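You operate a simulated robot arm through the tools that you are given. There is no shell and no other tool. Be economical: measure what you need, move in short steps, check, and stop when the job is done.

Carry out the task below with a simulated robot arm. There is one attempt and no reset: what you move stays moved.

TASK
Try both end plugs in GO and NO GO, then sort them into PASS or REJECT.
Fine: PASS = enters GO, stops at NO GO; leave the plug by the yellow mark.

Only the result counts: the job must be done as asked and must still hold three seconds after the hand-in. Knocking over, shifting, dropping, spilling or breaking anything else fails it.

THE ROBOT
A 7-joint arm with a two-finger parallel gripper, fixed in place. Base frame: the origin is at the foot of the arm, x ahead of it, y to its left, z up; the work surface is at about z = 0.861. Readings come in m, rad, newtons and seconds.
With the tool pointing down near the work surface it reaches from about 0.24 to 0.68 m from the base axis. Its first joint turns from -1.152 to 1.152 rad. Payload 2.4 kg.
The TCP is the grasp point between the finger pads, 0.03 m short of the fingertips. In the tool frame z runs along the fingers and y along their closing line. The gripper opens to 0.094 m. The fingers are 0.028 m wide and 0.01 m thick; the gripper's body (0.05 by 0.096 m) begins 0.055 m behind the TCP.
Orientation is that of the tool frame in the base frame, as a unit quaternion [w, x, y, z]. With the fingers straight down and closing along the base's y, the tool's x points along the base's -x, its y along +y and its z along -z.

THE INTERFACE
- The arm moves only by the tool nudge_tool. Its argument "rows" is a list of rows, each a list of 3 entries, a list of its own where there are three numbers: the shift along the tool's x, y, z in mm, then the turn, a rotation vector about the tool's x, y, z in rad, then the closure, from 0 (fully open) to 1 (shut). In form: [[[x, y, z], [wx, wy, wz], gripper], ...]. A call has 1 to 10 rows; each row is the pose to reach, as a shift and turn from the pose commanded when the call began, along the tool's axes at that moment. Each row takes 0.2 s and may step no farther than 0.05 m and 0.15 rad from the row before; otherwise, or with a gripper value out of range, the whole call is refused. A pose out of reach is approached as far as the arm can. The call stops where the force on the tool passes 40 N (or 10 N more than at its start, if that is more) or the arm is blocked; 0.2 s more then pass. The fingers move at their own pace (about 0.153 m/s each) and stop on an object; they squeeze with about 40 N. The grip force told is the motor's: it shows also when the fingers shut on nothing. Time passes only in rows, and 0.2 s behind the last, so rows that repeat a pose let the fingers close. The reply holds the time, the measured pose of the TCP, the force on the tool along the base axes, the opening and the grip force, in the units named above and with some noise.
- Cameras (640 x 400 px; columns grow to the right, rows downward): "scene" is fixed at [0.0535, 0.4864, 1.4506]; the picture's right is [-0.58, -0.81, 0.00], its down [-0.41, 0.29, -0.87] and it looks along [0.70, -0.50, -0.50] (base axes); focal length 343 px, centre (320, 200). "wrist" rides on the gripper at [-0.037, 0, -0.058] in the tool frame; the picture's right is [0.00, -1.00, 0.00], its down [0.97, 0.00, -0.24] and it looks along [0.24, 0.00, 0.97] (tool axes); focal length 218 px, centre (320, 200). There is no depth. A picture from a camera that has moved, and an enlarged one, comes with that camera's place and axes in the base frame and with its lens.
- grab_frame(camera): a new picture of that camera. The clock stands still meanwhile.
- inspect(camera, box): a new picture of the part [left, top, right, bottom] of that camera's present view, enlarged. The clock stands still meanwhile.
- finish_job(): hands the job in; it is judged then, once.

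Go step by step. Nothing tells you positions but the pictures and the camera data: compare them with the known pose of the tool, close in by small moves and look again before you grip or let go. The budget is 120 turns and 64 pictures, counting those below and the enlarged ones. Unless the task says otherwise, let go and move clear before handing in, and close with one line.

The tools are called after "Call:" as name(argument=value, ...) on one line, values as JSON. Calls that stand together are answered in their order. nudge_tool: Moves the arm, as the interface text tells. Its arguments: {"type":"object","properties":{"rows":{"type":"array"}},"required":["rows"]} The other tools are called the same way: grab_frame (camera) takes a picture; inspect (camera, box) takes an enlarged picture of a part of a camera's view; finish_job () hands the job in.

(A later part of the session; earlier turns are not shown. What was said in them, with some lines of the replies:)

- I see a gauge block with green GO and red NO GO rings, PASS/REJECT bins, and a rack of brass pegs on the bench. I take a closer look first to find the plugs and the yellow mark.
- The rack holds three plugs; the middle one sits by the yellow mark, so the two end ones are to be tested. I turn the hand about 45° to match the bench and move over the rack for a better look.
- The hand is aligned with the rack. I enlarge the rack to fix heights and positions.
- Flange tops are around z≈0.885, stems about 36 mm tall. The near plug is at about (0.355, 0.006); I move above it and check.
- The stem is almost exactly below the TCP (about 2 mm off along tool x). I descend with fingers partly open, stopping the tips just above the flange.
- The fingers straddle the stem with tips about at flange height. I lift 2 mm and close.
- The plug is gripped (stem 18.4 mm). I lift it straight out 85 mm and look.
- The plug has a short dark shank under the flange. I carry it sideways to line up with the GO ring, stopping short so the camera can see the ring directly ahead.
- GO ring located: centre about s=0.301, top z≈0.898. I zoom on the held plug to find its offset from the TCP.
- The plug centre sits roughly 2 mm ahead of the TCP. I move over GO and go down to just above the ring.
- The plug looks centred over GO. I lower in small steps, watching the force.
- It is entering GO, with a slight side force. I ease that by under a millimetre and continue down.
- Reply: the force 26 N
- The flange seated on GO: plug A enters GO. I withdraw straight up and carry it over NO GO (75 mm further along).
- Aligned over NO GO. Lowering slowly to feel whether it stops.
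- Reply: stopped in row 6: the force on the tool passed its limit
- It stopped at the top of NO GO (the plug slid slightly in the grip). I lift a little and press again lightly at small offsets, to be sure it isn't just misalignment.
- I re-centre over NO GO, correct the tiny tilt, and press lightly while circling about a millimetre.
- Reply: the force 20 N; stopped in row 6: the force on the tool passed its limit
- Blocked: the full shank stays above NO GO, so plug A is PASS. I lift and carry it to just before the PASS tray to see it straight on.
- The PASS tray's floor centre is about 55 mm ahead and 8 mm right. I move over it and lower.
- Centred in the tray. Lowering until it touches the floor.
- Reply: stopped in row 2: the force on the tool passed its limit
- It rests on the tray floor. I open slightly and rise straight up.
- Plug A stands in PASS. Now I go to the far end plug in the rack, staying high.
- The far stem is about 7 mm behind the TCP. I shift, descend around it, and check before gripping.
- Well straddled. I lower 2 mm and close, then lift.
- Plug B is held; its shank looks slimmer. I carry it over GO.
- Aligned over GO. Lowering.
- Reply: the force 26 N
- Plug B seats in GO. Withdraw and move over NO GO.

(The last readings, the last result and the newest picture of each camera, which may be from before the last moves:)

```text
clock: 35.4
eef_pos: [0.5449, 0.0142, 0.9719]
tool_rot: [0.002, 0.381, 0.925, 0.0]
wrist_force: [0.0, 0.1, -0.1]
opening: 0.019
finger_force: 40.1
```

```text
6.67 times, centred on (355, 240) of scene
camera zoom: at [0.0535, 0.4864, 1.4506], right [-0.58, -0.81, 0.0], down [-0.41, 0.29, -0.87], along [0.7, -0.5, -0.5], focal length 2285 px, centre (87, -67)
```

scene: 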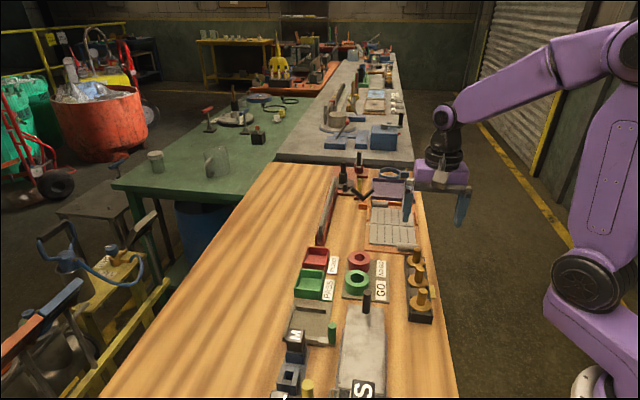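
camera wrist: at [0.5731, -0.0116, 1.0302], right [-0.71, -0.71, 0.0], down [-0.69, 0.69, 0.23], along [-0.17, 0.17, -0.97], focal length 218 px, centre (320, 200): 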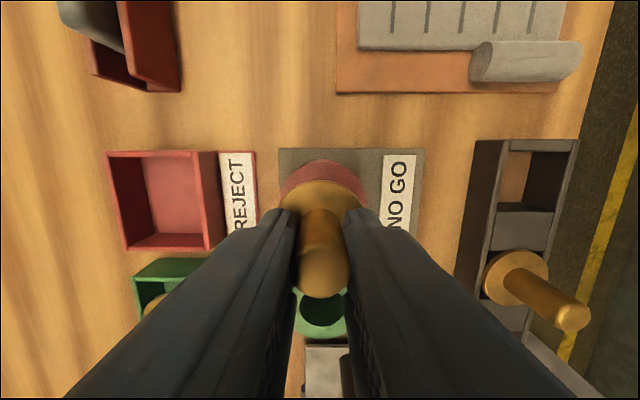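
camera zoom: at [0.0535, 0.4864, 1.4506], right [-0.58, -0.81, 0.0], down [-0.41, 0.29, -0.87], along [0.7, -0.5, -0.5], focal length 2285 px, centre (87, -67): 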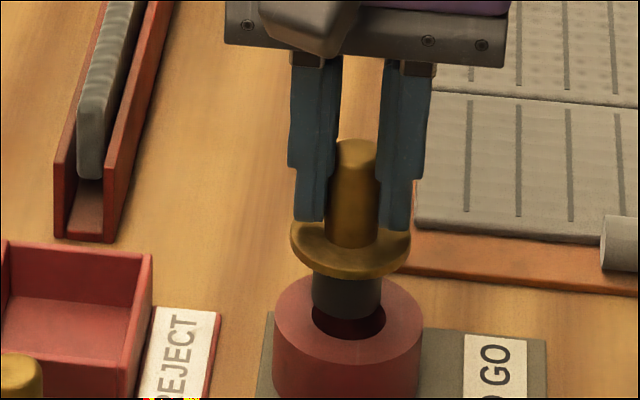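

Shank B is visibly narrower than the NO GO hole. Lowering gently.

Call:
nudge_tool(rows=[[[0, -0.7, 5], [0, 0, 0], 1], [[0, -0.7, 9], [0, 0, 0], 1], [[0, -0.7, 12], [0, 0, 0], 1], [[0, -0.7, 15], [0, 0, 0], 1], [[0, -0.7, 18], [0, 0, 0], 1], [[0, -0.7, 20], [0, 0, 0], 1]])

Call:
inspect(camera="scene", box=[320, 210, 390, 270])

```text
clock: 36.8
eef_pos: [0.5454, 0.0133, 0.9521]
tool_rot: [0.002, 0.381, 0.925, 0.0]
wrist_force: [0.3, 0.5, -0.5]
opening: 0.0187
finger_force: 40.0
```

```text
6.67 times, centred on (355, 240) of scene
camera zoom: at [0.0535, 0.4864, 1.4506], right [-0.58, -0.81, 0.0], down [-0.41, 0.29, -0.87], along [0.7, -0.5, -0.5], focal length 2285 px, centre (87, -67)
```

zoom: 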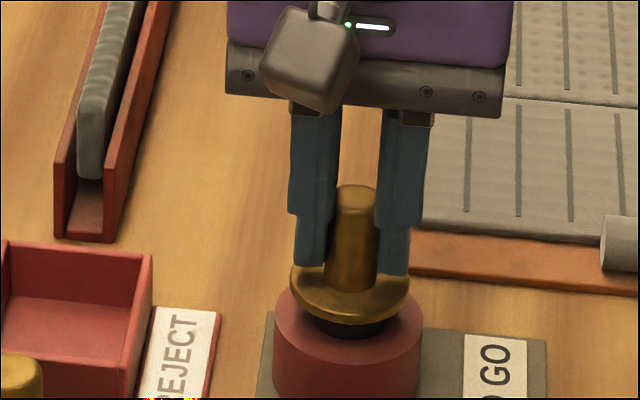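

It slips into NO GO without force. I seat it fully to complete the trial.

Call:
nudge_tool(rows=[[[0, 0, 4], [0, 0, 0], 1], [[0, 0, 8], [0, 0, 0], 1], [[0, 0, 12], [0, 0, 0], 1], [[0, 0, 14.5], [0, 0, 0], 1], [[0, 0, 16], [0, 0, 0], 1]])

Call:
inspect(camera="scene", box=[320, 210, 390, 270])

```text
clock: 38.0
eef_pos: [0.5465, 0.0146, 0.9384]
tool_rot: [0.004, 0.381, 0.925, -0.001]
wrist_force: [-8.8, -2.7, 25.3]
opening: 0.0186
finger_force: 40.1
```

```text
6.67 times, centred on (355, 240) of scene
camera zoom: at [0.0528, 0.4864, 1.4506], right [-0.58, -0.81, 0.0], down [-0.41, 0.29, -0.87], along [0.7, -0.5, -0.5], focal length 2285 px, centre (87, -67)
```

zoom: 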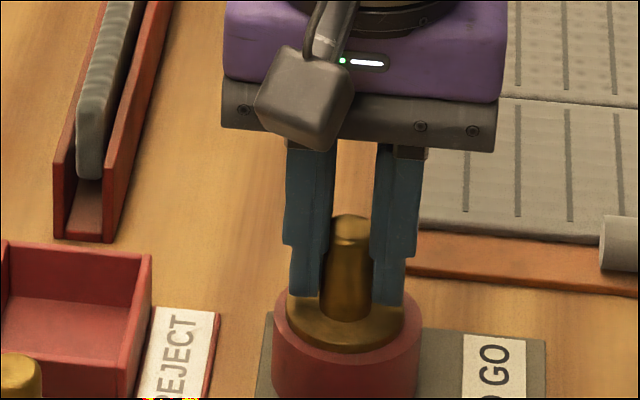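

Plug B enters NO GO too, so it's a REJECT. I lift and carry it to just before the REJECT tray.

Call:
nudge_tool(rows=[[[0, 0, -15], [0, 0, 0], 1], [[0, 0, -45], [0, 0, 0], 1], [[0, 0, -92], [0, 0, 0], 1], [[20, 35, -92], [0, 0, 0], 1], [[40, 72, -92], [0, 0, 0], 1], [[61, 109, -92], [0, 0, 0], 1], [[61, 109, -92], [0, 0, 0], 1]])

Call:
grab_frame(camera="wrist")

```text
clock: 39.6
eef_pos: [0.5807, 0.1357, 1.0261]
tool_rot: [0.003, 0.382, 0.924, -0.002]
wrist_force: [0.9, -0.4, -0.8]
opening: 0.0188
finger_force: 39.7
```

```text
18 pictures are left
camera wrist: at [0.6078, 0.1093, 1.0844], right [-0.71, -0.71, 0.0], down [-0.69, 0.69, 0.23], along [-0.17, 0.17, -0.97], focal length 218 px, centre (320, 200)
```

wrist: 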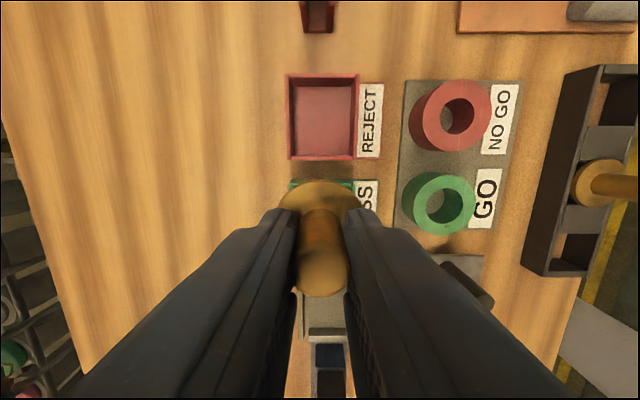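

REJECT tray centre is 61 mm ahead. Move over it and lower to just above the floor.

Call:
nudge_tool(rows=[[[-30, -1, 0], [0, 0, 0], 1], [[-61, -2.5, 0], [0, 0, 0], 1], [[-61, -2.5, 30], [0, 0, 0], 1], [[-61, -2.5, 60], [0, 0, 0], 1], [[-61, -2.5, 80], [0, 0, 0], 1], [[-61, -2.5, 90], [0, 0, 0], 1], [[-61, -2.5, 90], [0, 0, 0], 1]])

Call:
inspect(camera="scene", box=[280, 210, 380, 310])

Call:
grab_frame(camera="wrist")

```text
clock: 41.2
eef_pos: [0.6212, 0.0904, 0.9364]
tool_rot: [0.003, 0.381, 0.925, 0.0]
wrist_force: [0.6, -0.5, -0.5]
opening: 0.0186
finger_force: 40.0
```

```text
4.00 times, centred on (330, 260) of scene
camera zoom: at [0.0535, 0.4864, 1.4506], right [-0.58, -0.81, 0.0], down [-0.41, 0.29, -0.87], along [0.7, -0.5, -0.5], focal length 1371 px, centre (280, -40)
```

zoom: 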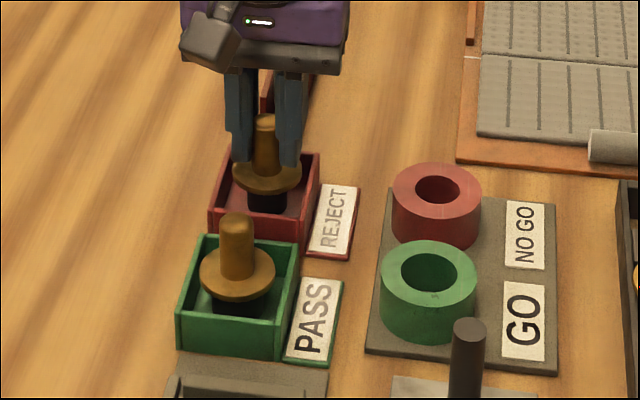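

```text
16 pictures are left
camera wrist: at [0.6488, 0.0641, 0.9942], right [-0.7, -0.71, 0.0], down [-0.69, 0.69, 0.23], along [-0.17, 0.17, -0.97], focal length 218 px, centre (320, 200)
```

wrist: 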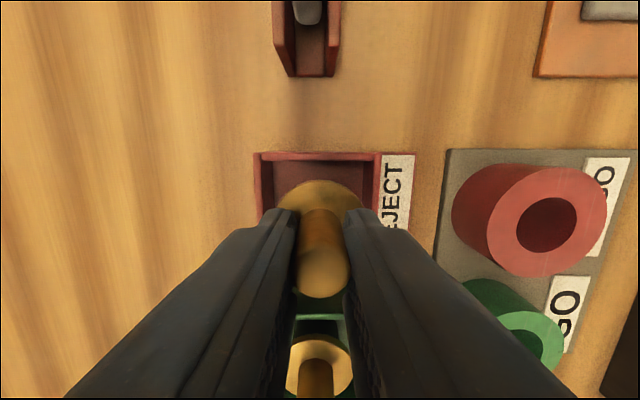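

Centred in REJECT. Lowering until contact.

Call:
nudge_tool(rows=[[[0, 0, 3], [0, 0, 0], 1], [[0, 0, 6], [0, 0, 0], 1], [[0, 0, 8], [0, 0, 0], 1], [[0, 0, 9.5], [0, 0, 0], 1], [[0, 0, 11], [0, 0, 0], 1], [[0, 0, 12], [0, 0, 0], 1]])

```text
clock: 42.6
eef_pos: [0.6229, 0.0895, 0.9283]
tool_rot: [0.005, 0.381, 0.924, 0.001]
wrist_force: [0.0, -0.5, 25.0]
opening: 0.0191
finger_force: 40.2
```

It's on the floor. I relax the push, open slightly, and rise.

Call:
nudge_tool(rows=[[[0, 0, -2.5], [0, 0, 0], 1], [[0, 0, -2.5], [0, 0, 0], 0.72], [[0, 0, -2.5], [0, 0, 0], 0.68], [[0, 0, -18], [0, 0, 0], 0.68], [[0, 0, -45], [0, 0, 0], 0.68], [[0, 0, -85], [0, 0, 0], 0.68], [[0, 0, -120], [0, 0, 0], 0.5], [[0, 0, -150], [0, 0, 0], 0.5]])

Call:
inspect(camera="scene", box=[270, 200, 450, 340])

Call:
grab_frame(camera="wrist")

```text
clock: 44.4
eef_pos: [0.6197, 0.0913, 1.0777]
tool_rot: [0.003, 0.381, 0.924, 0.0]
wrist_force: [-0.3, -0.8, 0.6]
opening: 0.0466
finger_force: 0.0
```

```text
2.86 times, centred on (360, 270) of scene
camera zoom: at [0.0534, 0.4864, 1.4506], right [-0.58, -0.81, 0.0], down [-0.41, 0.29, -0.87], along [0.7, -0.5, -0.5], focal length 979 px, centre (206, 0)
```

zoom: 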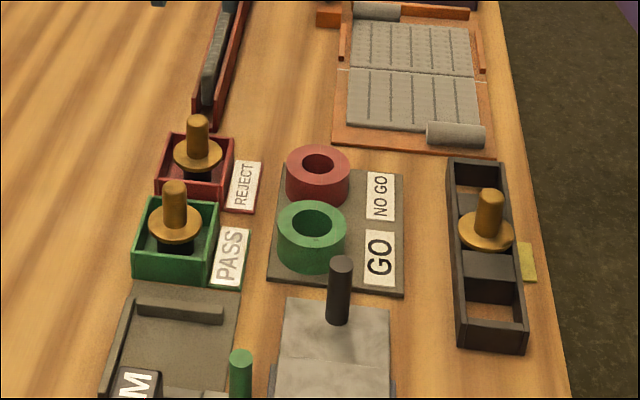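

```text
14 pictures are left
camera wrist: at [0.6482, 0.065, 1.1344], right [-0.71, -0.71, 0.0], down [-0.69, 0.69, 0.24], along [-0.17, 0.17, -0.97], focal length 218 px, centre (320, 200)
```

wrist: 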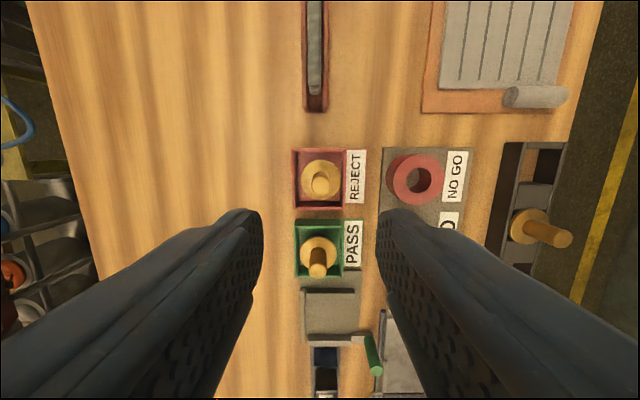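

Both plugs stand in their trays, the middle plug is untouched by the yellow mark, and the hand is clear. I hand in.

Call:
finish_job()

```text
The job is handed in.
```

I tried both end plugs in GO and NO GO and handed the job in. The near plug entered GO and stopped at NO GO, so it is in PASS. The far plug entered both, so it is in REJECT. I left the middle plug by the yellow mark untouched.
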